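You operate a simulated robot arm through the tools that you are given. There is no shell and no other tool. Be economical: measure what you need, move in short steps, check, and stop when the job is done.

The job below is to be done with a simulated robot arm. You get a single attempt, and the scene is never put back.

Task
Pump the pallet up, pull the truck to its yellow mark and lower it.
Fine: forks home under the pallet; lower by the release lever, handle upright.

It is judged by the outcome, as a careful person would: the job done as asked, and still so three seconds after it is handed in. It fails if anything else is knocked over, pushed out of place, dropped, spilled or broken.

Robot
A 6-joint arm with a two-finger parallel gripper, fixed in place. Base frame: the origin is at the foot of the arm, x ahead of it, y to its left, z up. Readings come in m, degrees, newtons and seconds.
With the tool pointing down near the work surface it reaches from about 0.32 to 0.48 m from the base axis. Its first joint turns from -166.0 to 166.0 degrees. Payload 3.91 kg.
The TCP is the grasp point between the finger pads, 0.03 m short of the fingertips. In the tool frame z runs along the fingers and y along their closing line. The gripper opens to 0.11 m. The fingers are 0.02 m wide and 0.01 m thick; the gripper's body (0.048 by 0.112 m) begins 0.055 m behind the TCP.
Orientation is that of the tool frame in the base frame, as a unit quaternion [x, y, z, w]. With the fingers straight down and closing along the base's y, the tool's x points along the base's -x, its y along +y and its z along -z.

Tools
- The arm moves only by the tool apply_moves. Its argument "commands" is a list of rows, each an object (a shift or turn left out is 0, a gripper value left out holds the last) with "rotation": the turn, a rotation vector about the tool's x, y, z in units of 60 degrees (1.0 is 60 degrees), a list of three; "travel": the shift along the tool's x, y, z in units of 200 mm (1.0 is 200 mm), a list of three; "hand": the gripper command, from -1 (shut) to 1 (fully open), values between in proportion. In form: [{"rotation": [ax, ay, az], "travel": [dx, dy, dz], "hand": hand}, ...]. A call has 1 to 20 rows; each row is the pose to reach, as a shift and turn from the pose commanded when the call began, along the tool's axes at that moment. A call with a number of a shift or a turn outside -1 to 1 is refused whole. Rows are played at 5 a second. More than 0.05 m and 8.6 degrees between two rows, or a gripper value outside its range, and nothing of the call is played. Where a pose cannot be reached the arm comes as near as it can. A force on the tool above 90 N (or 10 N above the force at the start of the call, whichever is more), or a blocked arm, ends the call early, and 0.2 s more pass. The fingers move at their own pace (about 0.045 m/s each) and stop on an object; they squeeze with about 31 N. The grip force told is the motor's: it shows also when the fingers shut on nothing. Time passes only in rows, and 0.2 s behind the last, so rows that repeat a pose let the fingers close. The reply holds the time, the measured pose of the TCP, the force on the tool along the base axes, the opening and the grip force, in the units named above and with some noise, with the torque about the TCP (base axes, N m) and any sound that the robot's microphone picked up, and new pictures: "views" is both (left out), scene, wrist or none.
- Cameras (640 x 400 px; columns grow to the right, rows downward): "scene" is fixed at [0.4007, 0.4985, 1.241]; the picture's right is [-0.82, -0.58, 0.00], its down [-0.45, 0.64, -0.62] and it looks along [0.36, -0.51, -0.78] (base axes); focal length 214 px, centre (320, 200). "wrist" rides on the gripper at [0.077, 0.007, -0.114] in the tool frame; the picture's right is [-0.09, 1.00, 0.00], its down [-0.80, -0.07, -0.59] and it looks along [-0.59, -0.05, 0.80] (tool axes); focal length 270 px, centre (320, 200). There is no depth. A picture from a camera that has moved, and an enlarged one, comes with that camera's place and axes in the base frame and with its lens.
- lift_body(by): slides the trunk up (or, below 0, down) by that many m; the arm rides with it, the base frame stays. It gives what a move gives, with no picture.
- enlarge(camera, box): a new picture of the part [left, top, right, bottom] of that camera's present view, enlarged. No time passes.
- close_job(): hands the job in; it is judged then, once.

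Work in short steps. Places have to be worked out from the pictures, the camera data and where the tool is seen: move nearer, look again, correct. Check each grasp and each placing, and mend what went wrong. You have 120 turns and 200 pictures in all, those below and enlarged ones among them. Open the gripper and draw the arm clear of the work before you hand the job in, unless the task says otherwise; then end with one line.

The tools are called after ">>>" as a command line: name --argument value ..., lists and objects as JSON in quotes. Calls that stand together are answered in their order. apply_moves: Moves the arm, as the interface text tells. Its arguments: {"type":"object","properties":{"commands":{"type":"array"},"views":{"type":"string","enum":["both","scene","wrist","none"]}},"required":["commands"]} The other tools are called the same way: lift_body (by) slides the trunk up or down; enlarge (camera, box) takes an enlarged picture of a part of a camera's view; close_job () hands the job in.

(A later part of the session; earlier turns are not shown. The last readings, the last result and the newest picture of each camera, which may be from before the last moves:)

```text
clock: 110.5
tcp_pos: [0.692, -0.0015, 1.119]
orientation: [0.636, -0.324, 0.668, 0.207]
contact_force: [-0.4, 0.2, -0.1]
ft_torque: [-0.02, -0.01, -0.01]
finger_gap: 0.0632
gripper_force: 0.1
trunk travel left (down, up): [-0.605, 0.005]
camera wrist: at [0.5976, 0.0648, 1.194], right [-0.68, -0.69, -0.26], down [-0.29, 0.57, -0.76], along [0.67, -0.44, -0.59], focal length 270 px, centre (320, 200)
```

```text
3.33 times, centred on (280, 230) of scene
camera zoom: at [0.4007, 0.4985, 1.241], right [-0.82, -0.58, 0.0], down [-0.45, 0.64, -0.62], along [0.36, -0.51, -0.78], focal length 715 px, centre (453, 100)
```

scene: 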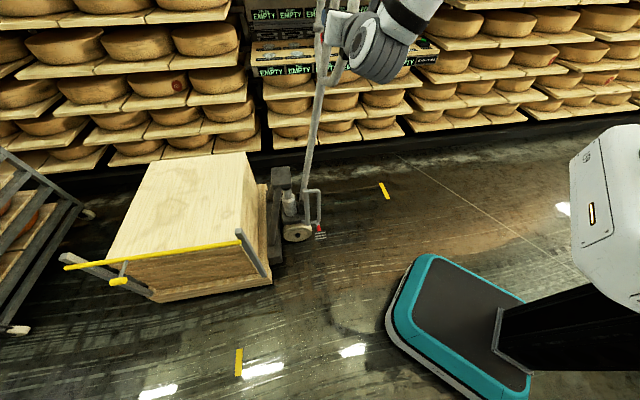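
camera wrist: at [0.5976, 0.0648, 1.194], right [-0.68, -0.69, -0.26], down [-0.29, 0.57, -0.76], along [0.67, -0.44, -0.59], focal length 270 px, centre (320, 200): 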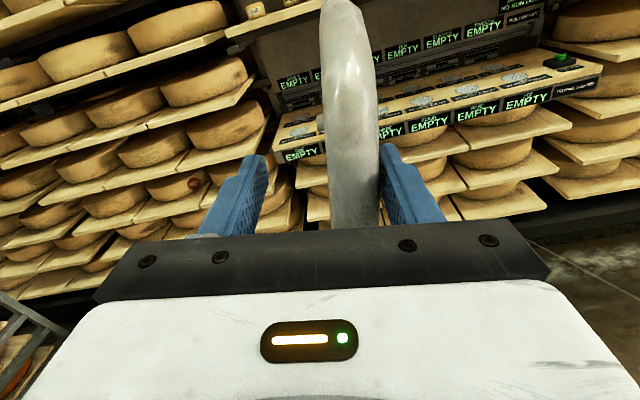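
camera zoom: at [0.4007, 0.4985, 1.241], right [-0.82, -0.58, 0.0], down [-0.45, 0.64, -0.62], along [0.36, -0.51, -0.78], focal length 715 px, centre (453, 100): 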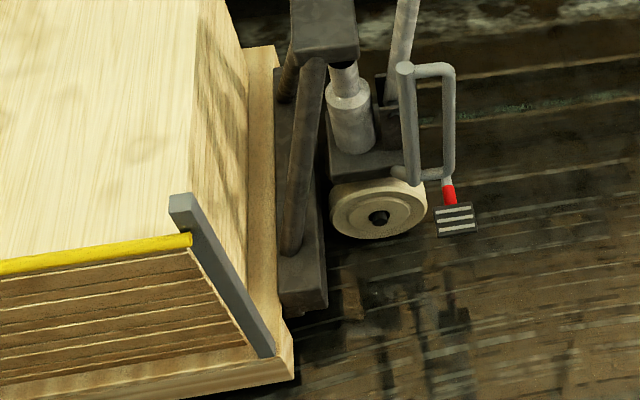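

The lift is at its maximum (no further rise). I return the handle fully upright now.

>>> apply_moves --commands '[{"travel": [0, -0.15, 0]}, {"travel": [-0.02, -0.3, 0]}, {"travel": [-0.04, -0.45, 0]}, {"travel": [-0.06, -0.57, 0]}, {"travel": [-0.07, -0.66, 0]}, {"travel": [-0.07, -0.66, 0]}]' --views "both"

```text
clock: 111.9
tcp_pos: [0.7831, 0.0939, 1.1316]
orientation: [0.636, -0.325, 0.669, 0.206]
contact_force: [0.2, 0.0, -0.5]
ft_torque: [-0.03, 0.03, 0.0]
finger_gap: 0.0633
gripper_force: 0.0
trunk travel left (down, up): [-0.605, 0.005]
camera wrist: at [0.6885, 0.1599, 1.2075], right [-0.68, -0.69, -0.26], down [-0.29, 0.57, -0.76], along [0.68, -0.44, -0.59], focal length 270 px, centre (320, 200)
```

scene: 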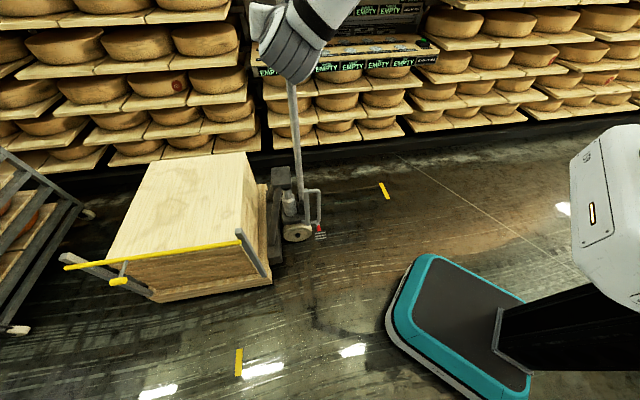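
wrist: 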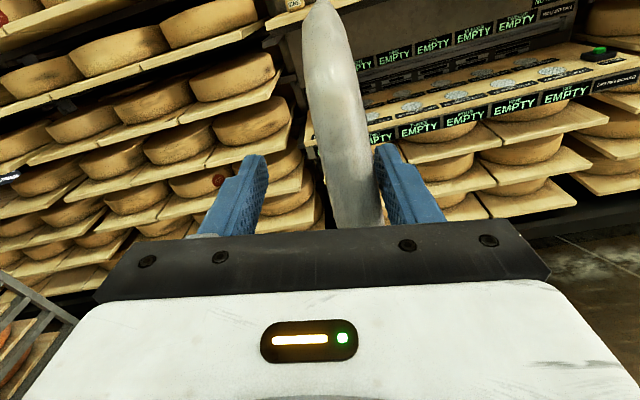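

Nearly upright; I nudge a further 1.2 cm, then open and withdraw toward the robot.

>>> apply_moves --commands '[{"travel": [0, -0.03, 0]}, {"travel": [0, -0.065, 0]}, {"travel": [0, -0.065, 0]}]' --views "none"

>>> apply_moves --commands '[{"hand": 1}, {"hand": 1}, {"hand": 1}, {"hand": 1, "travel": [0, 0, -0.15]}, {"hand": 1, "travel": [0, 0, -0.3]}, {"hand": 1, "travel": [0, 0, -0.45]}, {"hand": 1, "travel": [0, 0, -0.6]}, {"hand": 1, "travel": [0, 0, -0.75]}, {"hand": 1, "travel": [0, 0, -0.75]}]' --views "both"

```text
clock: 112.7
tcp_pos: [0.7901, 0.1015, 1.1341]
orientation: [0.636, -0.326, 0.668, 0.207]
contact_force: [-6.1, -6.3, -4.0]
ft_torque: [0.03, 0.03, -0.05]
finger_gap: 0.0677
gripper_force: 4.4
trunk travel left (down, up): [-0.605, 0.005]
```

```text
clock: 114.7
tcp_pos: [0.6832, 0.2078, 1.1347]
orientation: [0.636, -0.325, 0.669, 0.207]
contact_force: [0.0, -0.2, 0.9]
ft_torque: [-0.02, -0.04, -0.01]
finger_gap: 0.1099
gripper_force: 0.0
trunk travel left (down, up): [-0.605, 0.005]
camera wrist: at [0.5898, 0.2737, 1.2098], right [-0.68, -0.69, -0.26], down [-0.29, 0.57, -0.76], along [0.67, -0.44, -0.59], focal length 270 px, centre (320, 200)
```

scene: 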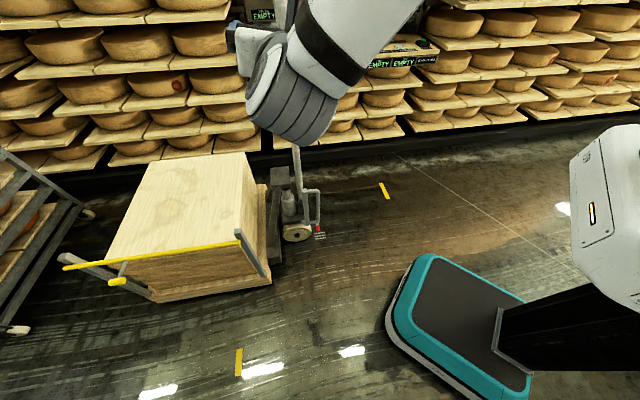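
wrist: 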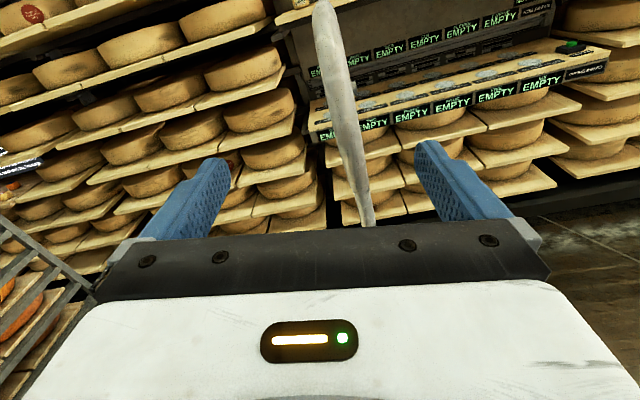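

The stop was felt (~9 N), so the handle is upright and the load stays up. Next I close the fingers and lower to the loop level, on its +s side, to push the truck in -s.

>>> apply_moves --commands '[{"hand": -1, "travel": [-0.02, -0.1, 0]}, {"hand": -1, "travel": [-0.03, -0.2, 0]}, {"hand": -1, "travel": [-0.03, -0.2, 0]}, {"hand": -1, "travel": [-0.03, -0.2, 0]}, {"hand": -1, "travel": [-0.03, -0.2, 0]}, {"hand": -1, "travel": [-0.03, -0.2, 0]}]' --views "none"

>>> lift_body --by -0.4

>>> apply_moves --commands '[{}]'

```text
clock: 116.1
tcp_pos: [0.7147, 0.2352, 1.1359]
orientation: [0.636, -0.325, 0.669, 0.206]
contact_force: [0.5, -0.4, 0.2]
ft_torque: [-0.01, 0.0, -0.02]
finger_gap: 0.0002
gripper_force: 13.7
trunk travel left (down, up): [-0.605, 0.005]
```

```text
clock: 119.9
tcp_pos: [0.7141, 0.2357, 0.7351]
orientation: [0.636, -0.325, 0.669, 0.206]
contact_force: [-0.6, 0.1, -1.2]
ft_torque: [-0.02, -0.01, -0.01]
finger_gap: 0.0
gripper_force: 31.0
trunk travel left (down, up): [-0.205, 0.405]
```

```text
clock: 120.3
tcp_pos: [0.7133, 0.2361, 0.7355]
orientation: [0.636, -0.325, 0.669, 0.206]
contact_force: [-0.6, -0.4, -1.4]
ft_torque: [0.0, -0.01, 0.0]
finger_gap: 0.0
gripper_force: 30.8
trunk travel left (down, up): [-0.205, 0.405]
camera wrist: at [0.6196, 0.3019, 0.811], right [-0.68, -0.69, -0.26], down [-0.29, 0.57, -0.76], along [0.67, -0.44, -0.59], focal length 270 px, centre (320, 200)
```

scene: 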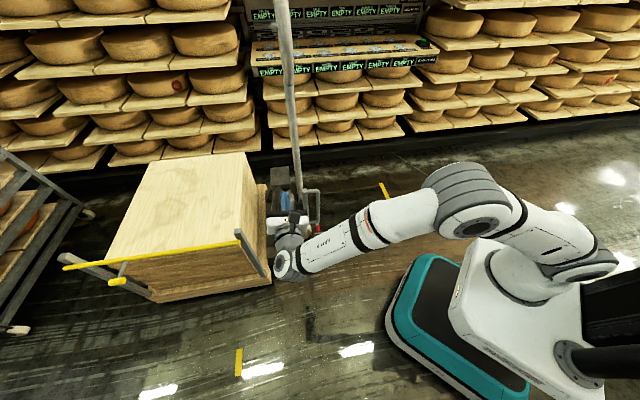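
wrist: 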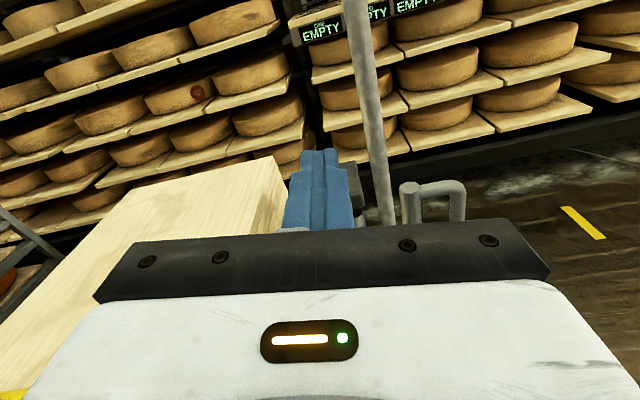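

The loop top is at s≈0.61, d≈0.435, as expected. I lower to z≈0.55, shift slightly to +s and advance beside the post.

>>> lift_body --by -0.185

>>> apply_moves --commands '[{"travel": [-0.01, -0.1, 0]}, {"travel": [-0.01, -0.1, 0.15]}, {"travel": [-0.01, -0.1, 0.3]}, {"travel": [-0.01, -0.1, 0.45]}, {"travel": [-0.01, -0.1, 0.6]}, {"travel": [-0.01, -0.1, 0.66]}]'

```text
clock: 122.4
tcp_pos: [0.715, 0.2362, 0.5512]
orientation: [0.636, -0.325, 0.669, 0.206]
contact_force: [0.7, -0.4, -0.2]
ft_torque: [0.0, -0.01, 0.0]
finger_gap: 0.0002
gripper_force: 30.6
trunk travel left (down, up): [-0.02, 0.59]
```

```text
clock: 123.8
tcp_pos: [0.8239, 0.1569, 0.5496]
orientation: [0.635, -0.326, 0.668, 0.208]
contact_force: [-0.3, 0.8, -0.2]
ft_torque: [0.01, 0.02, 0.01]
finger_gap: 0.0
gripper_force: 30.6
trunk travel left (down, up): [-0.02, 0.59]
camera wrist: at [0.7282, 0.223, 0.6251], right [-0.68, -0.69, -0.26], down [-0.29, 0.57, -0.76], along [0.67, -0.44, -0.59], focal length 270 px, centre (320, 200)
```

scene: 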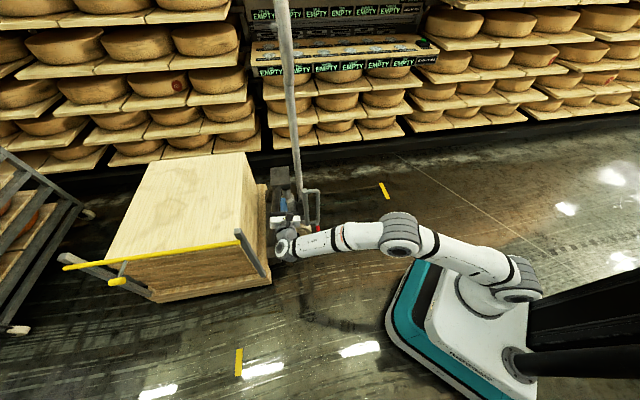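
wrist: 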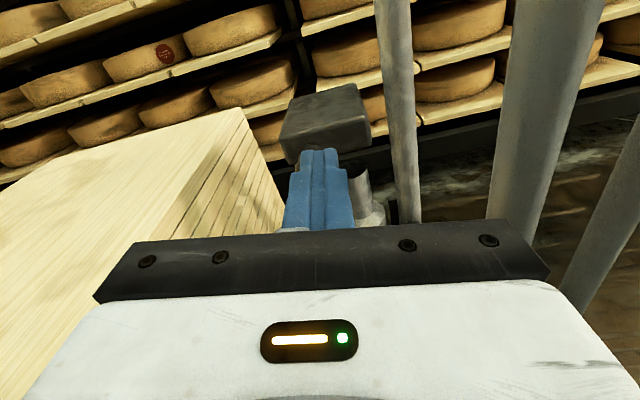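

The post is to the right of the fingers. I push in -s, slowly.

>>> apply_moves --commands '[{"travel": [0.012, 0.07, 0]}, {"travel": [0.025, 0.14, 0]}, {"travel": [0.037, 0.21, 0]}, {"travel": [0.05, 0.28, 0]}, {"travel": [0.062, 0.35, 0]}, {"travel": [0.074, 0.42, 0]}, {"travel": [0.087, 0.49, 0]}]'

```text
clock: 125.4
tcp_pos: [0.7519, 0.0851, 0.5495]
orientation: [0.636, -0.326, 0.668, 0.208]
contact_force: [-0.3, -0.1, -0.4]
ft_torque: [0.0, 0.03, 0.0]
finger_gap: 0.0
gripper_force: 31.5
trunk travel left (down, up): [-0.02, 0.59]
camera wrist: at [0.6582, 0.152, 0.6252], right [-0.68, -0.69, -0.26], down [-0.29, 0.58, -0.76], along [0.67, -0.45, -0.59], focal length 270 px, centre (320, 200)
```

scene: 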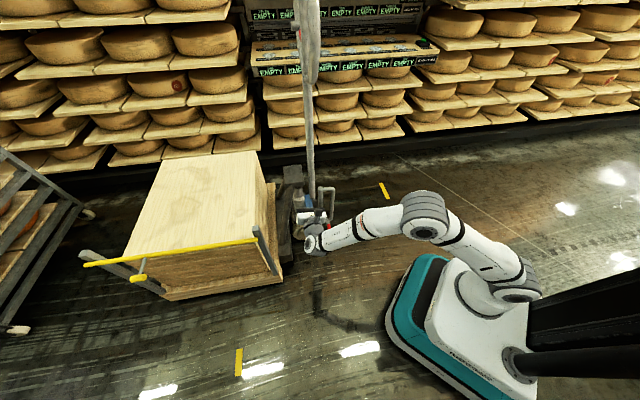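
wrist: 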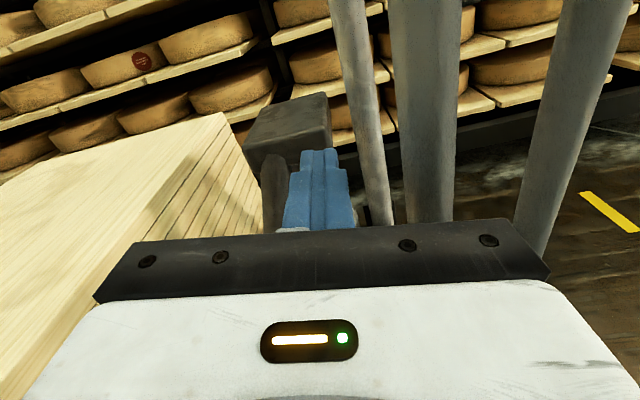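

The truck and the raised pallet move together. I take the steering axle being level with the yellow line (s≈-0.035) as the stop and keep pulling.

>>> apply_moves --commands '[{"travel": [0.017, 0.1, 0]}, {"travel": [0.034, 0.2, 0]}, {"travel": [0.051, 0.3, 0]}, {"travel": [0.068, 0.4, 0]}, {"travel": [0.085, 0.5, 0]}, {"travel": [0.102, 0.6, 0]}, {"travel": [0.119, 0.7, 0]}, {"travel": [0.136, 0.8, 0]}, {"travel": [0.153, 0.9, 0]}]'

```text
clock: 127.4
tcp_pos: [0.6269, -0.0437, 0.5476]
orientation: [0.636, -0.326, 0.669, 0.207]
contact_force: [0.3, 0.2, 0.3]
ft_torque: [-0.03, 0.02, -0.02]
finger_gap: 0.0003
gripper_force: 31.2
trunk travel left (down, up): [-0.02, 0.59]
camera wrist: at [0.5328, 0.0221, 0.6235], right [-0.68, -0.69, -0.26], down [-0.29, 0.57, -0.76], along [0.68, -0.44, -0.59], focal length 270 px, centre (320, 200)
```

scene: 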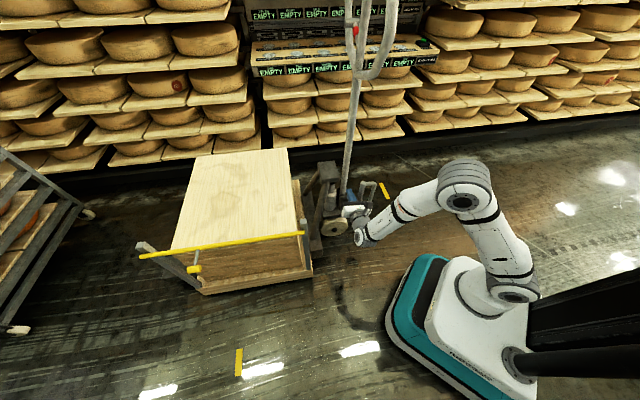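
wrist: 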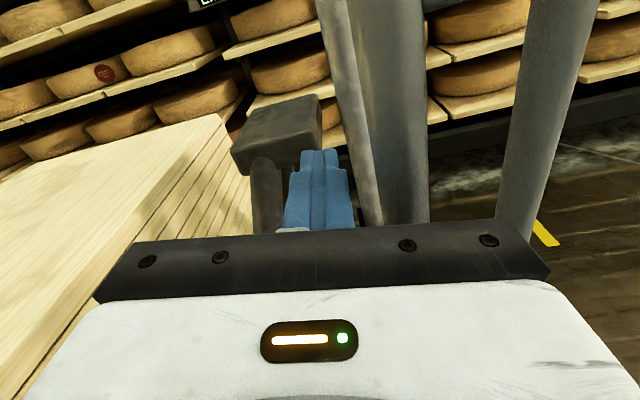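

Rolling well: axle now at s≈0.43. Continue.

>>> apply_moves --commands '[{"travel": [0.017, 0.1, 0]}, {"travel": [0.034, 0.2, 0]}, {"travel": [0.051, 0.3, 0]}, {"travel": [0.068, 0.4, 0]}, {"travel": [0.085, 0.5, 0]}, {"travel": [0.102, 0.6, 0]}, {"travel": [0.119, 0.7, 0]}, {"travel": [0.136, 0.8, 0]}, {"travel": [0.153, 0.9, 0]}]'

```text
clock: 129.4
tcp_pos: [0.4974, -0.1736, 0.5485]
orientation: [0.636, -0.325, 0.669, 0.206]
contact_force: [1.3, 3.7, -1.7]
ft_torque: [-0.07, -0.03, -0.08]
finger_gap: 0.0
gripper_force: 31.4
trunk travel left (down, up): [-0.02, 0.59]
camera wrist: at [0.4031, -0.1077, 0.6238], right [-0.68, -0.69, -0.26], down [-0.29, 0.57, -0.76], along [0.67, -0.44, -0.59], focal length 270 px, centre (320, 200)
```

scene: 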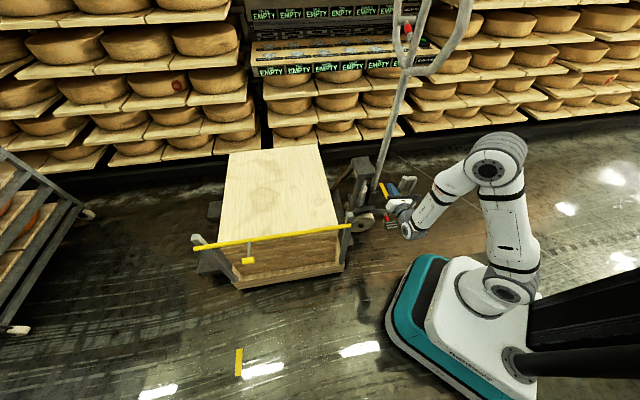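
wrist: 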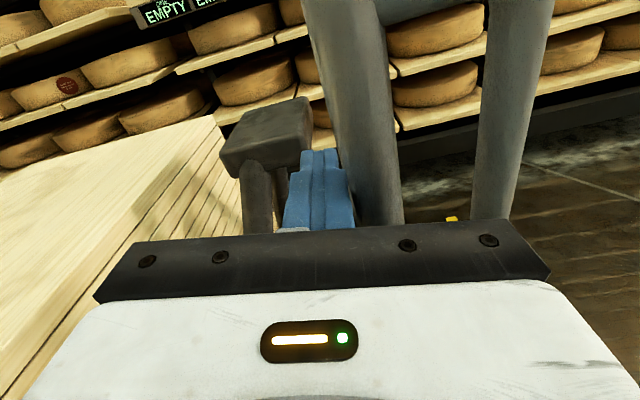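

Something dark shows left of the pallet; I enlarge to check that the pallet is still sitting right.

>>> enlarge --camera "scene" --box '[170, 130, 430, 300]'

```text
2.35 times, centred on (300, 215) of scene
camera zoom: at [0.4007, 0.4985, 1.241], right [-0.82, -0.58, 0.0], down [-0.45, 0.64, -0.62], along [0.36, -0.51, -0.78], focal length 505 px, centre (367, 165)
```

zoom: 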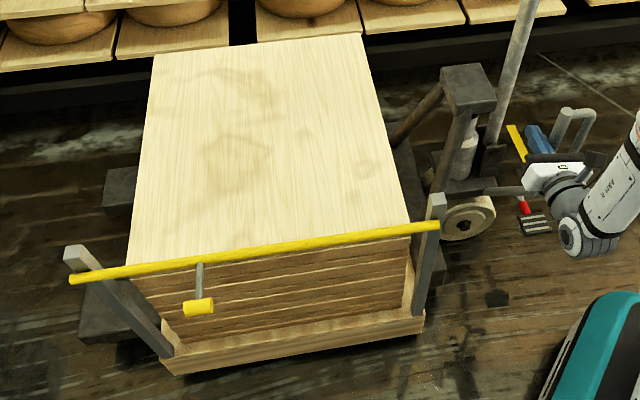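

It is only the fork tips showing past the pallet's far end; the pallet sits square against the heel. Axle at s≈0.245. I continue 0.12 m.

>>> apply_moves --commands '[{"travel": [0.017, 0.1, 0]}, {"travel": [0.034, 0.2, 0]}, {"travel": [0.051, 0.3, 0]}, {"travel": [0.068, 0.4, 0]}, {"travel": [0.085, 0.5, 0]}, {"travel": [0.1, 0.58, 0]}]'

```text
clock: 130.4
tcp_pos: [0.4707, -0.2401, 0.5377]
orientation: [0.639, -0.326, 0.665, 0.209]
contact_force: [-48.2, 11.5, 6.3]
ft_torque: [-0.18, -0.51, -0.13]
finger_gap: 0.0003
gripper_force: 31.1
out of reach, approached as far as the arm can: row 1, 2, 3, 4, 5
trunk travel left (down, up): [-0.02, 0.59]
stopped in row 5: the force on the tool passed its limit at 116 N (the readings are from after the stop); the commanded pose is now the measured one
camera wrist: at [0.3773, -0.1746, 0.6146], right [-0.68, -0.69, -0.25], down [-0.3, 0.58, -0.76], along [0.67, -0.44, -0.6], focal length 270 px, centre (320, 200)
```

scene: 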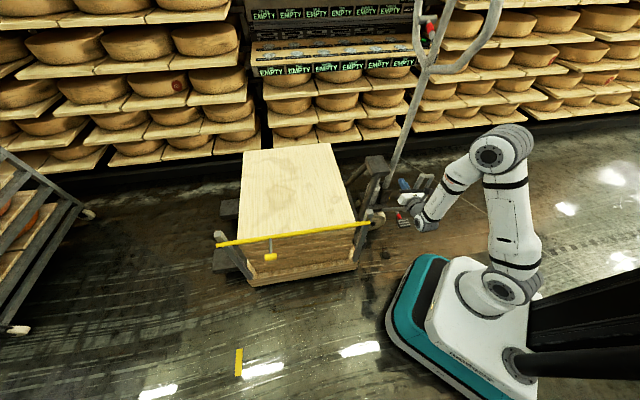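
wrist: 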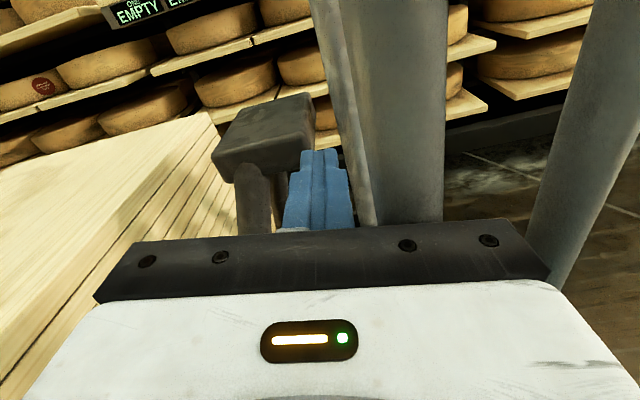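

The arm reached its inner limit and pressed outward, so I back off a little. I will continue with a tool-down grip on the loop's top rail, which is now within tool-down reach.

>>> apply_moves --commands '[{"travel": [-0.02, -0.1, 0]}, {"travel": [-0.03, -0.18, -0.05]}, {"travel": [-0.03, -0.2, -0.1]}, {"travel": [-0.03, -0.2, -0.1]}]' --views "none"

>>> apply_moves --commands '[{}]' --views "both"

```text
clock: 131.4
tcp_pos: [0.4928, -0.1985, 0.5401]
orientation: [0.639, -0.323, 0.667, 0.207]
contact_force: [0.3, -0.5, -0.2]
ft_torque: [0.01, 0.02, 0.01]
finger_gap: 0.0
gripper_force: 31.3
out of reach, approached as far as the arm can: row 3
trunk travel left (down, up): [-0.02, 0.59]
```

```text
clock: 131.8
tcp_pos: [0.4918, -0.1979, 0.54]
orientation: [0.639, -0.323, 0.667, 0.207]
contact_force: [-0.5, 0.0, -0.4]
ft_torque: [0.01, 0.01, -0.01]
finger_gap: 0.0
gripper_force: 30.9
trunk travel left (down, up): [-0.02, 0.59]
camera wrist: at [0.398, -0.1325, 0.6154], right [-0.68, -0.69, -0.25], down [-0.3, 0.57, -0.76], along [0.67, -0.44, -0.6], focal length 270 px, centre (320, 200)
```

scene: 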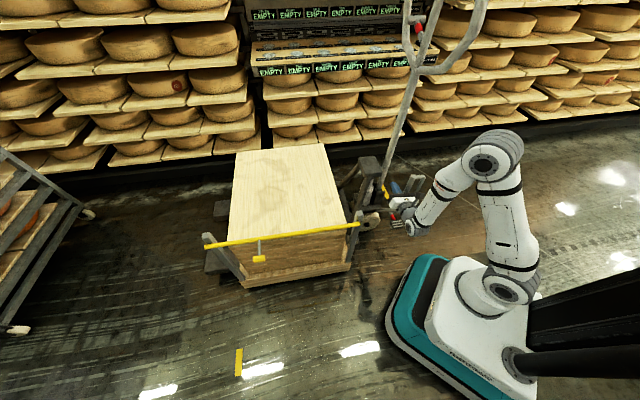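
wrist: 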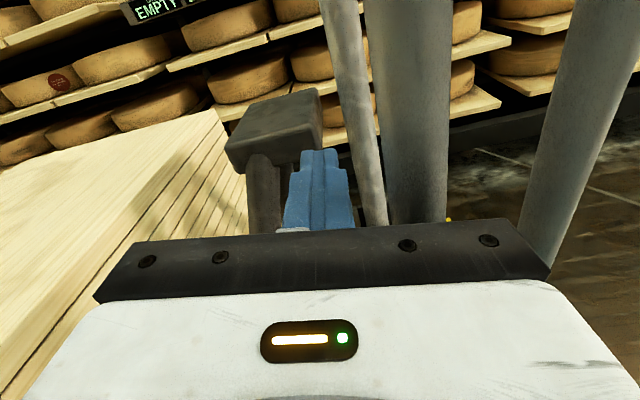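

Forces are zero now. I raise the trunk clear of the loop.

>>> lift_body --by 0.33

>>> apply_moves --commands '[{"rotation": [0, -0.13, 0]}, {"rotation": [0, -0.26, 0]}, {"rotation": [0, -0.39, 0]}, {"rotation": [0, -0.52, 0]}, {"rotation": [0, -0.65, 0]}, {"rotation": [0, -0.78, 0]}, {"rotation": [0, -0.91, 0]}]' --views "both"

```text
clock: 135.0
tcp_pos: [0.4918, -0.1982, 0.8695]
orientation: [0.639, -0.323, 0.667, 0.206]
contact_force: [0.5, 0.7, -1.3]
ft_torque: [0.0, -0.01, -0.03]
finger_gap: 0.0
gripper_force: 31.1
trunk travel left (down, up): [-0.35, 0.26]
```

```text
clock: 136.6
tcp_pos: [0.4905, -0.1992, 0.868]
orientation: [0.866, -0.383, 0.317, 0.048]
contact_force: [0.9, 0.6, 0.1]
ft_torque: [-0.02, -0.02, 0.0]
finger_gap: 0.0
gripper_force: 30.6
out of reach, approached as far as the arm can: row 1
trunk travel left (down, up): [-0.35, 0.26]
camera wrist: at [0.4663, -0.2138, 1.0019], right [-0.74, -0.64, -0.21], down [-0.66, 0.75, 0.01], along [0.15, 0.15, -0.98], focal length 270 px, centre (320, 200)
```

scene: 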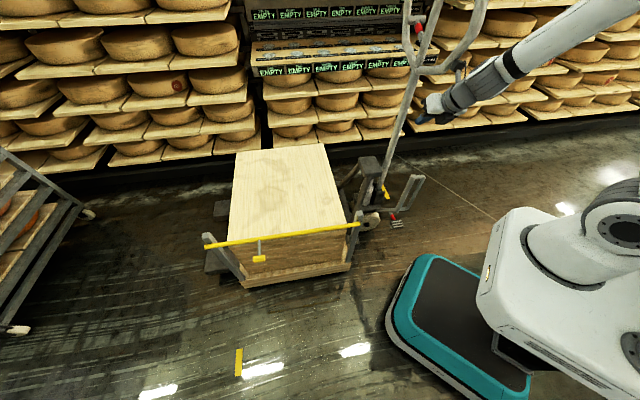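
wrist: 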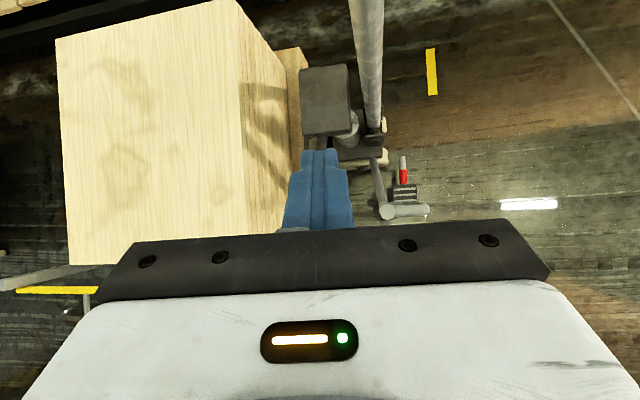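

A good overhead view. I enlarge it to check whether the steering has turned.

>>> enlarge --camera "wrist" --box '[280, 30, 480, 230]'

>>> enlarge --camera "scene" --box '[330, 140, 440, 240]'

```text
2.00 times, centred on (380, 130) of wrist
camera zoom: at [0.4663, -0.2138, 1.0019], right [-0.74, -0.64, -0.21], down [-0.66, 0.75, 0.01], along [0.15, 0.15, -0.98], focal length 541 px, centre (200, 340)
```

zoom: 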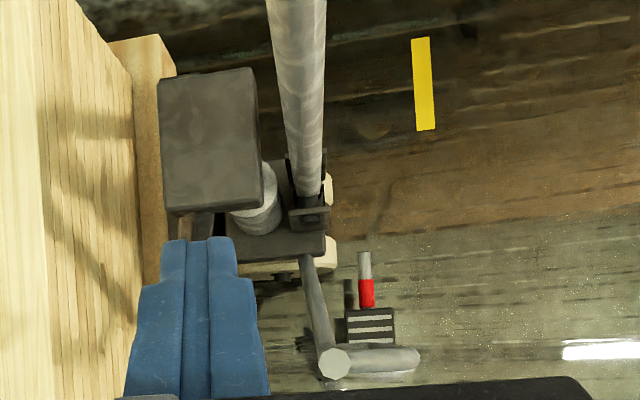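

```text
4.00 times, centred on (385, 190) of scene
camera zoom: at [0.4007, 0.4985, 1.241], right [-0.82, -0.58, 0.0], down [-0.45, 0.64, -0.62], along [0.36, -0.51, -0.78], focal length 858 px, centre (60, 240)
```

zoom: 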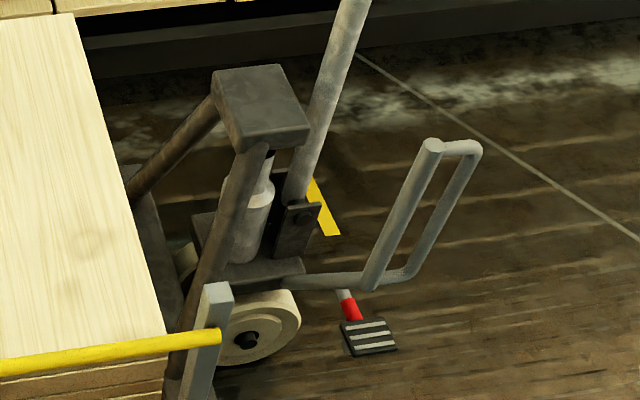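

Nothing has turned: axle at s≈0.225, mark line at s≈-0.03, so about 0.255 m to go. I finish the tilt to vertical while moving inward, then turn so the fingers close across the rail.

>>> apply_moves --commands '[{"travel": [-0.06, 0.1, -0.06], "rotation": [0, 0, 0], "hand": 1}, {"travel": [-0.12, 0.2, -0.12], "rotation": [0, -0.12, 0], "hand": 1}, {"travel": [-0.18, 0.3, -0.18], "rotation": [0, -0.25, 0], "hand": 1}, {"travel": [-0.24, 0.42, -0.24], "rotation": [0, -0.37, 0], "hand": 1}, {"travel": [-0.31, 0.53, -0.3], "rotation": [0, -0.5, 0], "hand": 1}, {"travel": [-0.31, 0.53, -0.3], "rotation": [0, -0.6, 0], "hand": 1}]' --views "none"

>>> apply_moves --commands '[{"rotation": [0, 0, 0.13]}, {"rotation": [0, 0, 0.26]}, {"rotation": [0, 0, 0.39]}, {"rotation": [0, 0, 0.52]}, {"rotation": [0, 0, 0.65]}, {"rotation": [0, 0, 0.78]}, {"rotation": [0, 0, 0.91]}]' --views "none"

>>> apply_moves --commands '[{"rotation": [0, 0, 0.13]}, {"rotation": [0, 0, 0.26]}, {"rotation": [0, 0, 0.39]}, {"rotation": [0, 0, 0.52]}, {"rotation": [0, 0, 0.59]}, {"rotation": [0, 0, 0.59]}]' --views "both"

```text
clock: 138.0
tcp_pos: [0.388, -0.1685, 0.8791]
orientation: [0.919, -0.389, 0.008, -0.062]
contact_force: [-0.1, -0.4, -0.6]
ft_torque: [0.02, -0.02, 0.01]
finger_gap: 0.1097
gripper_force: 0.0
out of reach, approached as far as the arm can: row 2, 3, 4, 5, 6
trunk travel left (down, up): [-0.35, 0.26]
```

```text
clock: 139.6
tcp_pos: [0.3892, -0.1709, 0.8785]
orientation: [-0.638, 0.768, 0.02, 0.058]
contact_force: [0.4, 0.8, 0.3]
ft_torque: [0.0, -0.01, -0.05]
finger_gap: 0.1099
gripper_force: 0.0
trunk travel left (down, up): [-0.35, 0.26]
```

```text
clock: 141.0
tcp_pos: [0.3884, -0.1716, 0.8786]
orientation: [-0.374, 0.925, 0.037, 0.049]
contact_force: [-0.7, -0.8, -0.4]
ft_torque: [0.02, 0.04, -0.01]
finger_gap: 0.11
gripper_force: 0.1
trunk travel left (down, up): [-0.35, 0.26]
camera wrist: at [0.3222, -0.2299, 0.9817], right [-0.63, 0.78, 0.04], down [0.58, 0.44, 0.68], along [0.51, 0.46, -0.73], focal length 270 px, centre (320, 200)
```

scene: 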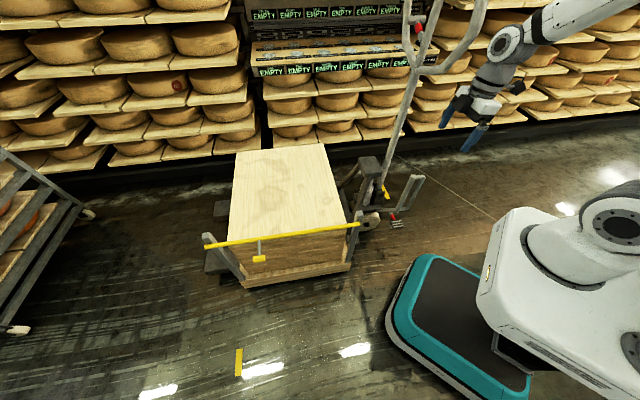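
wrist: 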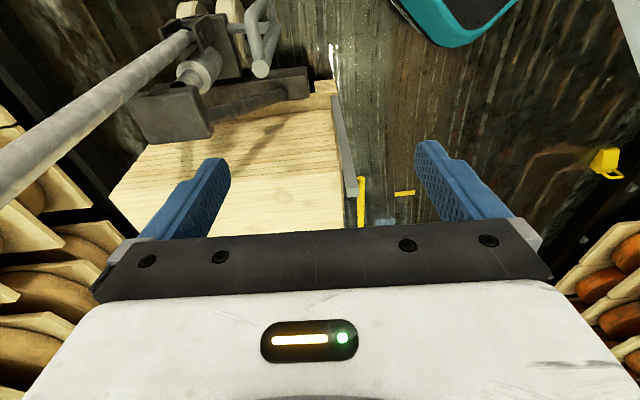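

Tool is nearly straight down, closing across d. I move 0.064 m outward over the rail.

>>> apply_moves --commands '[{"travel": [0.02, -0.16, 0]}, {"travel": [0.04, -0.32, 0]}, {"travel": [0.04, -0.32, 0]}]' --views "none"

>>> lift_body --by -0.16

>>> apply_moves --commands '[{}]' --views "both"

```text
clock: 141.8
tcp_pos: [0.4276, -0.2225, 0.8745]
orientation: [-0.375, 0.925, 0.037, 0.049]
contact_force: [-0.7, 0.6, -1.0]
ft_torque: [0.03, 0.02, 0.01]
finger_gap: 0.1101
gripper_force: 0.1
trunk travel left (down, up): [-0.35, 0.26]
```

```text
clock: 143.7
tcp_pos: [0.4268, -0.2225, 0.7145]
orientation: [-0.375, 0.925, 0.038, 0.048]
contact_force: [-0.4, 0.2, -1.1]
ft_torque: [-0.01, 0.02, -0.01]
finger_gap: 0.11
gripper_force: 0.2
trunk travel left (down, up): [-0.19, 0.42]
```

```text
clock: 144.1
tcp_pos: [0.4281, -0.2229, 0.7138]
orientation: [-0.375, 0.925, 0.038, 0.049]
contact_force: [-0.5, -0.7, 0.7]
ft_torque: [0.0, -0.01, 0.0]
finger_gap: 0.1101
gripper_force: 0.1
trunk travel left (down, up): [-0.19, 0.42]
camera wrist: at [0.361, -0.2813, 0.8171], right [-0.63, 0.77, 0.04], down [0.58, 0.44, 0.68], along [0.51, 0.46, -0.73], focal length 270 px, centre (320, 200)
```

scene: 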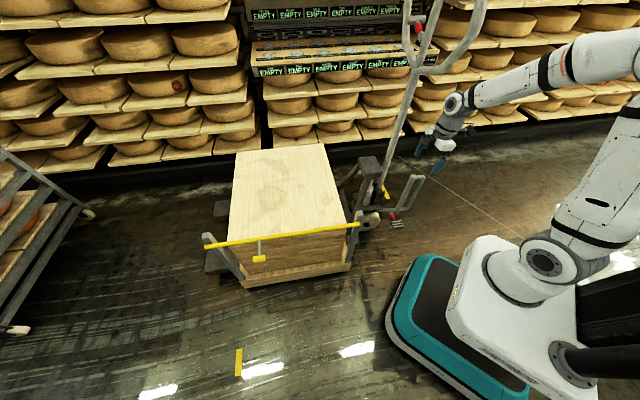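
wrist: 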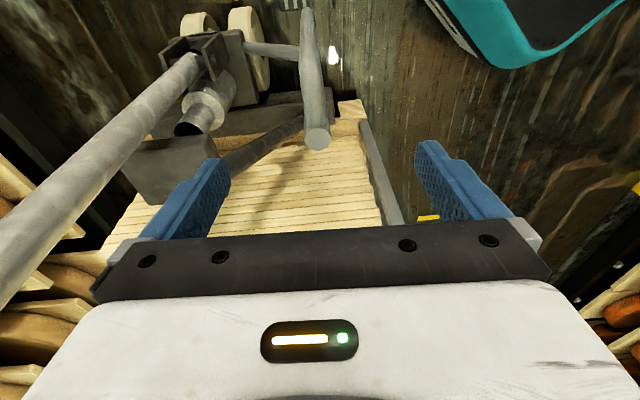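

The rail is centred between the fingers. I lower 0.10 m and close on it.

>>> lift_body --by -0.1

>>> apply_moves --commands '[{"hand": -1}, {"hand": -1}, {"hand": -1}, {"hand": -1}, {"hand": -1}, {"hand": -1}, {"hand": -1}]' --views "wrist"

```text
clock: 145.4
tcp_pos: [0.4273, -0.2223, 0.6145]
orientation: [-0.374, 0.925, 0.038, 0.049]
contact_force: [-0.1, 0.2, -0.6]
ft_torque: [-0.01, 0.0, -0.02]
finger_gap: 0.11
gripper_force: 0.1
trunk travel left (down, up): [-0.09, 0.52]
```

```text
clock: 147.0
tcp_pos: [0.4287, -0.223, 0.6141]
orientation: [-0.375, 0.925, 0.036, 0.049]
contact_force: [0.3, -2.4, -1.9]
ft_torque: [-0.65, -0.43, 0.2]
finger_gap: 0.0158
gripper_force: 45.1
trunk travel left (down, up): [-0.09, 0.52]
camera wrist: at [0.3611, -0.2816, 0.7171], right [-0.63, 0.77, 0.04], down [0.58, 0.44, 0.68], along [0.51, 0.46, -0.73], focal length 270 px, centre (320, 200)
```

wrist: 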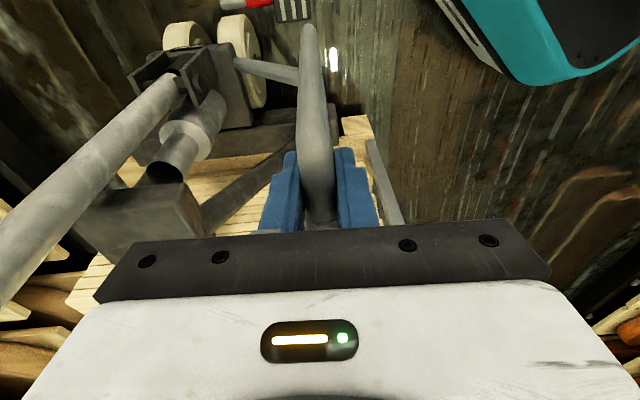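

Gripped. I pull in -s by 0.12 m.

>>> apply_moves --commands '[{"travel": [0.075, 0, -0.009]}, {"travel": [0.15, 0, -0.018]}, {"travel": [0.225, 0, -0.027]}, {"travel": [0.3, 0, -0.036]}, {"travel": [0.375, 0, -0.045]}, {"travel": [0.45, 0, -0.054]}, {"travel": [0.525, 0, -0.063]}, {"travel": [0.593, 0, -0.071]}]' --views "both"

```text
clock: 148.8
tcp_pos: [0.3398, -0.3101, 0.6155]
orientation: [-0.374, 0.926, 0.033, 0.048]
contact_force: [-2.6, -52.4, 5.1]
ft_torque: [0.28, -0.03, 0.85]
finger_gap: 0.0161
gripper_force: 45.1
trunk travel left (down, up): [-0.09, 0.52]
camera wrist: at [0.2726, -0.3687, 0.7173], right [-0.63, 0.78, 0.04], down [0.58, 0.44, 0.68], along [0.51, 0.45, -0.73], focal length 270 px, centre (320, 200)
```

scene: 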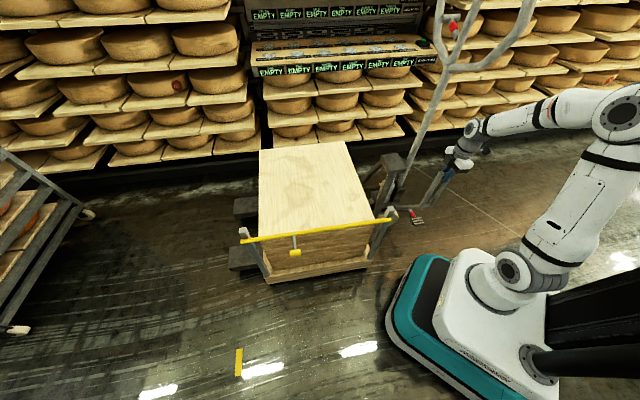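
wrist: 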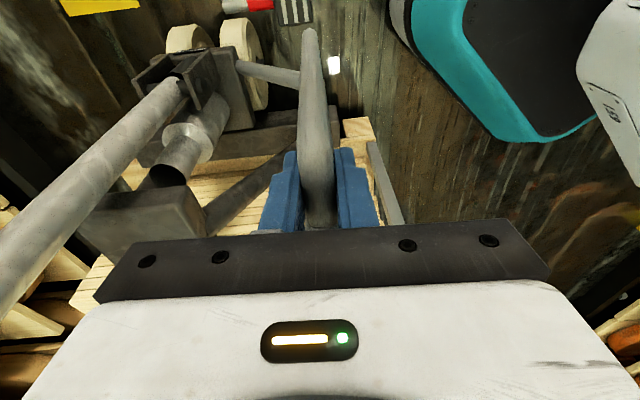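

The load at the stop was just momentum. About 0.13 m to go; I pull slower with a soft stop.

>>> apply_moves --commands '[{}, {"travel": [0.04, 0, -0.005]}, {"travel": [0.09, 0, -0.011]}, {"travel": [0.14, 0, -0.017]}, {"travel": [0.19, 0, -0.023]}, {"travel": [0.24, 0, -0.029]}, {"travel": [0.29, 0, -0.035]}, {"travel": [0.33, 0, -0.04]}, {"travel": [0.37, 0, -0.044]}, {"travel": [0.4, 0, -0.048]}, {"travel": [0.42, 0, -0.05]}, {"travel": [0.43, 0, -0.052]}, {"travel": [0.43, 0, -0.052]}]' --views "both"

>>> enlarge --camera "wrist" --box '[20, 0, 340, 200]'

>>> enlarge --camera "scene" --box '[330, 130, 490, 250]'

```text
clock: 151.6
tcp_pos: [0.2822, -0.3686, 0.6152]
orientation: [-0.375, 0.925, 0.036, 0.049]
contact_force: [33.0, -28.6, -0.7]
ft_torque: [0.39, 0.03, 0.76]
finger_gap: 0.0159
gripper_force: 44.4
trunk travel left (down, up): [-0.09, 0.52]
camera wrist: at [0.2149, -0.427, 0.717], right [-0.63, 0.77, 0.04], down [0.58, 0.44, 0.68], along [0.51, 0.45, -0.73], focal length 270 px, centre (320, 200)
```

scene: 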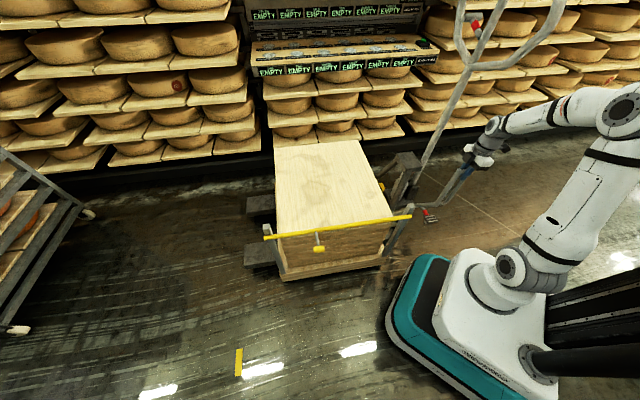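
wrist: 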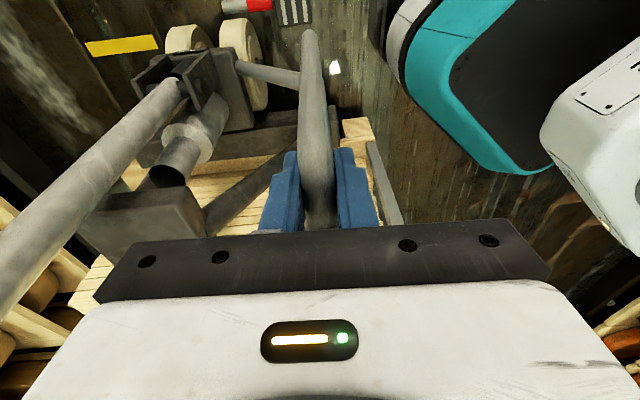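

```text
2.00 times, centred on (180, 100) of wrist
camera zoom: at [0.2149, -0.427, 0.717], right [-0.63, 0.77, 0.04], down [0.58, 0.44, 0.68], along [0.51, 0.45, -0.73], focal length 541 px, centre (600, 400)
```

zoom: 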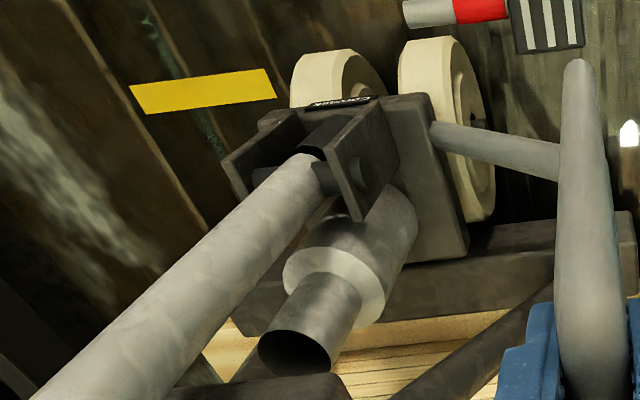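

```text
3.33 times, centred on (410, 190) of scene
camera zoom: at [0.4007, 0.4985, 1.241], right [-0.82, -0.58, 0.0], down [-0.45, 0.64, -0.62], along [0.36, -0.51, -0.78], focal length 715 px, centre (20, 233)
```

zoom: 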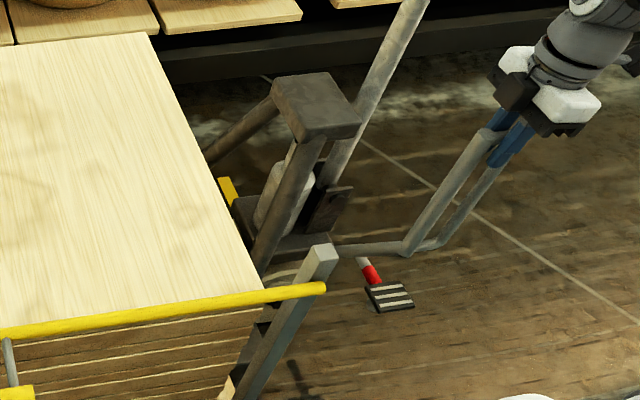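

A small label on the bracket may carry instructions; I enlarge it.

>>> enlarge --camera "wrist" --box '[150, 35, 220, 75]'

```text
9.14 times, centred on (185, 55) of wrist
camera zoom: at [0.2149, -0.427, 0.717], right [-0.63, 0.77, 0.04], down [0.58, 0.44, 0.68], along [0.51, 0.45, -0.73], focal length 2471 px, centre (1554, 1526)
```

zoom: 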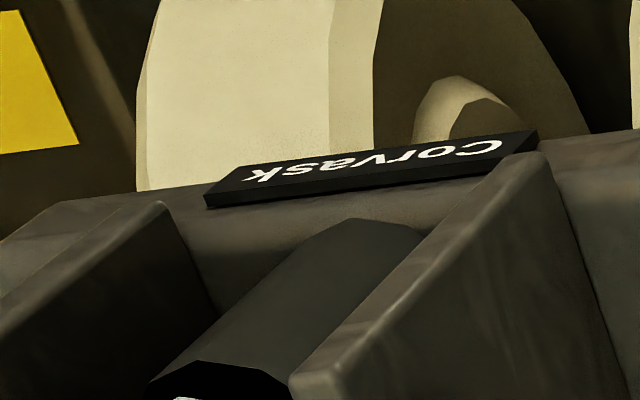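

That is only a brand name. The axle is at s≈0.02 against the mark at s≈-0.028, so I pull about 0.047 m more and ease the small sideways strain.

>>> apply_moves --commands '[{"travel": [0.02, -0.01, -0.003]}, {"travel": [0.06, -0.02, -0.007]}, {"travel": [0.1, -0.025, -0.012]}, {"travel": [0.14, -0.03, -0.017]}, {"travel": [0.18, -0.03, -0.022]}, {"travel": [0.21, -0.03, -0.025]}, {"travel": [0.23, -0.03, -0.028]}, {"travel": [0.24, -0.03, -0.029]}, {"travel": [0.24, -0.03, -0.029]}, {"travel": [0.24, -0.03, -0.029]}]' --views "wrist"

>>> enlarge --camera "wrist" --box '[20, 0, 340, 200]'

```text
clock: 153.8
tcp_pos: [0.248, -0.4032, 0.6136]
orientation: [-0.375, 0.925, 0.04, 0.049]
contact_force: [-23.9, 25.9, -10.5]
ft_torque: [-0.31, 0.0, 0.75]
finger_gap: 0.0158
gripper_force: 45.2
trunk travel left (down, up): [-0.09, 0.52]
camera wrist: at [0.1812, -0.4621, 0.7167], right [-0.63, 0.77, 0.05], down [0.59, 0.44, 0.68], along [0.51, 0.46, -0.73], focal length 270 px, centre (320, 200)
```

wrist: 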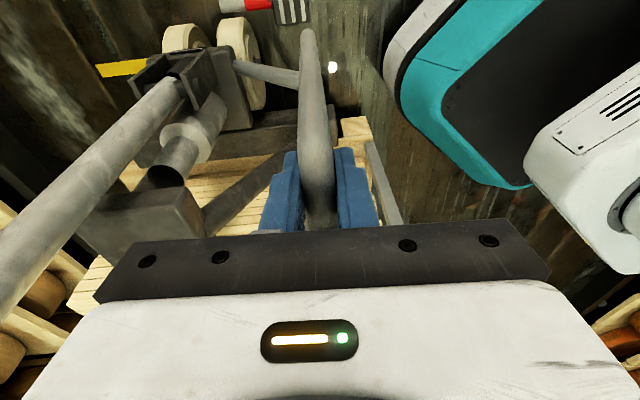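

```text
2.00 times, centred on (180, 100) of wrist
camera zoom: at [0.1812, -0.4621, 0.7167], right [-0.63, 0.77, 0.05], down [0.59, 0.44, 0.68], along [0.51, 0.46, -0.73], focal length 541 px, centre (600, 400)
```

zoom: 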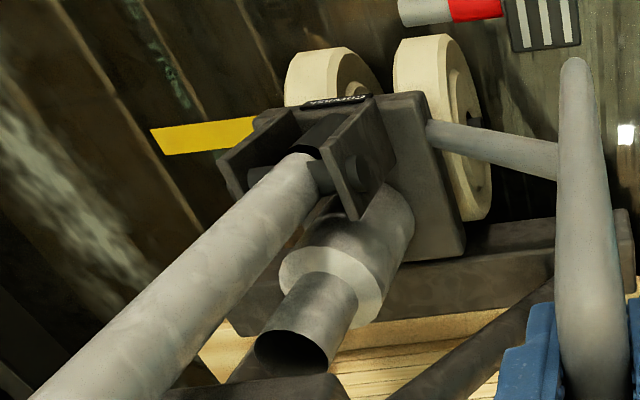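

The axle is on the mark line (s≈-0.025). I relax the sideways strain by 3 mm, open, and raise clear of the loop.

>>> apply_moves --commands '[{"travel": [0, 0.013, 0]}, {"travel": [0, 0.013, 0]}, {"travel": [0, 0.013, 0], "hand": 1}, {"travel": [0, 0.013, 0], "hand": 1}, {"travel": [0, 0.013, 0], "hand": 1}, {"travel": [0, 0.013, 0], "hand": 1}, {"travel": [0, 0.013, 0], "hand": 1}, {"travel": [0, 0.013, 0], "hand": 1}]' --views "none"

>>> lift_body --by 0.25

>>> apply_moves --commands '[{}]' --views "both"

```text
clock: 155.6
tcp_pos: [0.2468, -0.401, 0.6143]
orientation: [-0.375, 0.925, 0.038, 0.048]
contact_force: [-0.3, -0.2, 0.0]
ft_torque: [-0.02, -0.01, 0.01]
finger_gap: 0.1099
gripper_force: 0.1
trunk travel left (down, up): [-0.09, 0.52]
```

```text
clock: 158.2
tcp_pos: [0.2478, -0.4015, 0.8635]
orientation: [-0.375, 0.925, 0.037, 0.048]
contact_force: [0.7, 0.3, -1.2]
ft_torque: [0.0, -0.02, 0.0]
finger_gap: 0.1098
gripper_force: 0.1
trunk travel left (down, up): [-0.34, 0.27]
```

```text
clock: 158.6
tcp_pos: [0.2471, -0.4012, 0.8637]
orientation: [-0.375, 0.925, 0.038, 0.049]
contact_force: [0.8, 0.3, -0.2]
ft_torque: [0.01, 0.0, 0.04]
finger_gap: 0.1098
gripper_force: 0.1
trunk travel left (down, up): [-0.34, 0.27]
camera wrist: at [0.1804, -0.461, 0.9676], right [-0.63, 0.77, 0.04], down [0.58, 0.44, 0.68], along [0.51, 0.46, -0.73], focal length 270 px, centre (320, 200)
```

scene: 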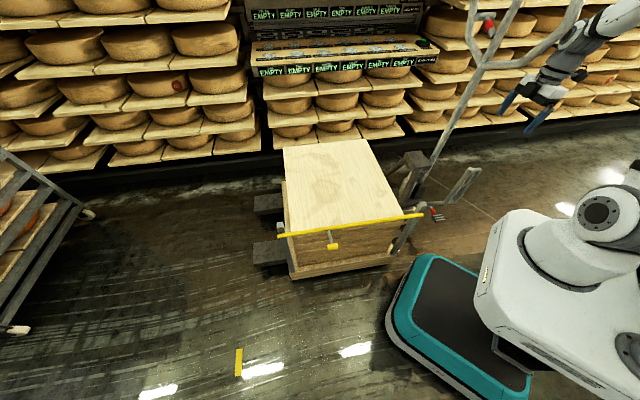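
wrist: 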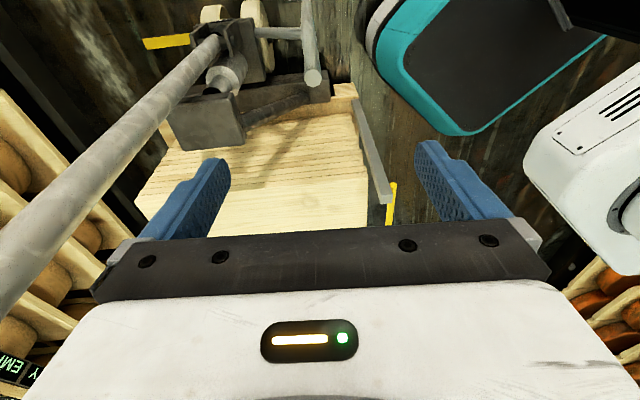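

Truck and load are at the mark. For the release lever I move back in -s and rise to look at it from the operator side.

>>> apply_moves --commands '[{"travel": [0.15, 0, 0]}, {"travel": [0.3, 0, 0]}, {"travel": [0.45, 0, 0]}, {"travel": [0.6, 0, 0]}, {"travel": [0.6, 0, 0]}]' --views "none"

>>> lift_body --by 0.26

>>> apply_moves --commands '[{}]' --views "wrist"

>>> enlarge --camera "scene" --box '[420, 0, 600, 110]'

```text
clock: 159.8
tcp_pos: [0.1598, -0.4856, 0.8487]
orientation: [-0.375, 0.925, 0.038, 0.049]
contact_force: [-0.1, 0.4, 0.5]
ft_torque: [0.02, -0.02, -0.02]
finger_gap: 0.1101
gripper_force: 0.0
trunk travel left (down, up): [-0.34, 0.27]
```

```text
clock: 162.4
tcp_pos: [0.1609, -0.486, 1.1086]
orientation: [-0.375, 0.925, 0.038, 0.049]
contact_force: [-0.1, 0.1, 0.5]
ft_torque: [0.02, 0.01, 0.0]
finger_gap: 0.11
gripper_force: 0.2
trunk travel left (down, up): [-0.6, 0.01]
```

```text
clock: 162.8
tcp_pos: [0.16, -0.484, 1.1084]
orientation: [-0.374, 0.925, 0.038, 0.049]
contact_force: [0.9, 0.3, 0.3]
ft_torque: [-0.03, -0.01, 0.0]
finger_gap: 0.1101
gripper_force: 0.1
trunk travel left (down, up): [-0.6, 0.01]
camera wrist: at [0.0933, -0.544, 1.2125], right [-0.63, 0.77, 0.04], down [0.58, 0.44, 0.68], along [0.51, 0.46, -0.73], focal length 270 px, centre (320, 200)
```

wrist: 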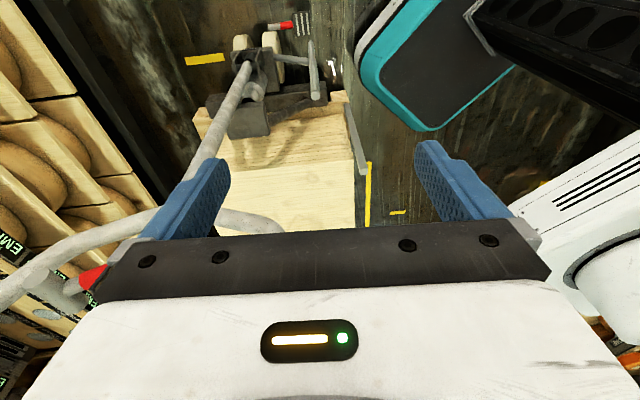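

```text
3.56 times, centred on (510, 55) of scene
camera zoom: at [0.4007, 0.4985, 1.241], right [-0.82, -0.58, 0.0], down [-0.45, 0.64, -0.62], along [0.36, -0.51, -0.78], focal length 763 px, centre (-356, 716)
```

zoom: 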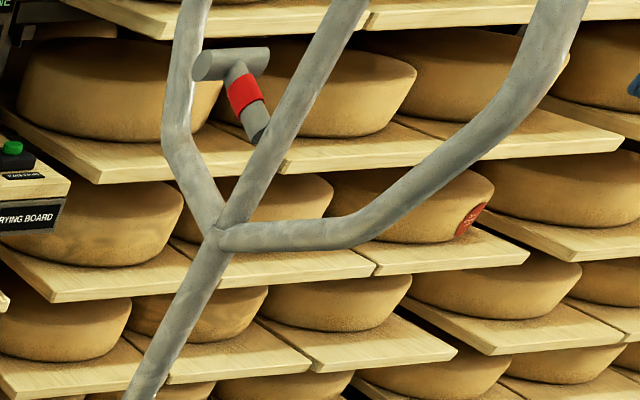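

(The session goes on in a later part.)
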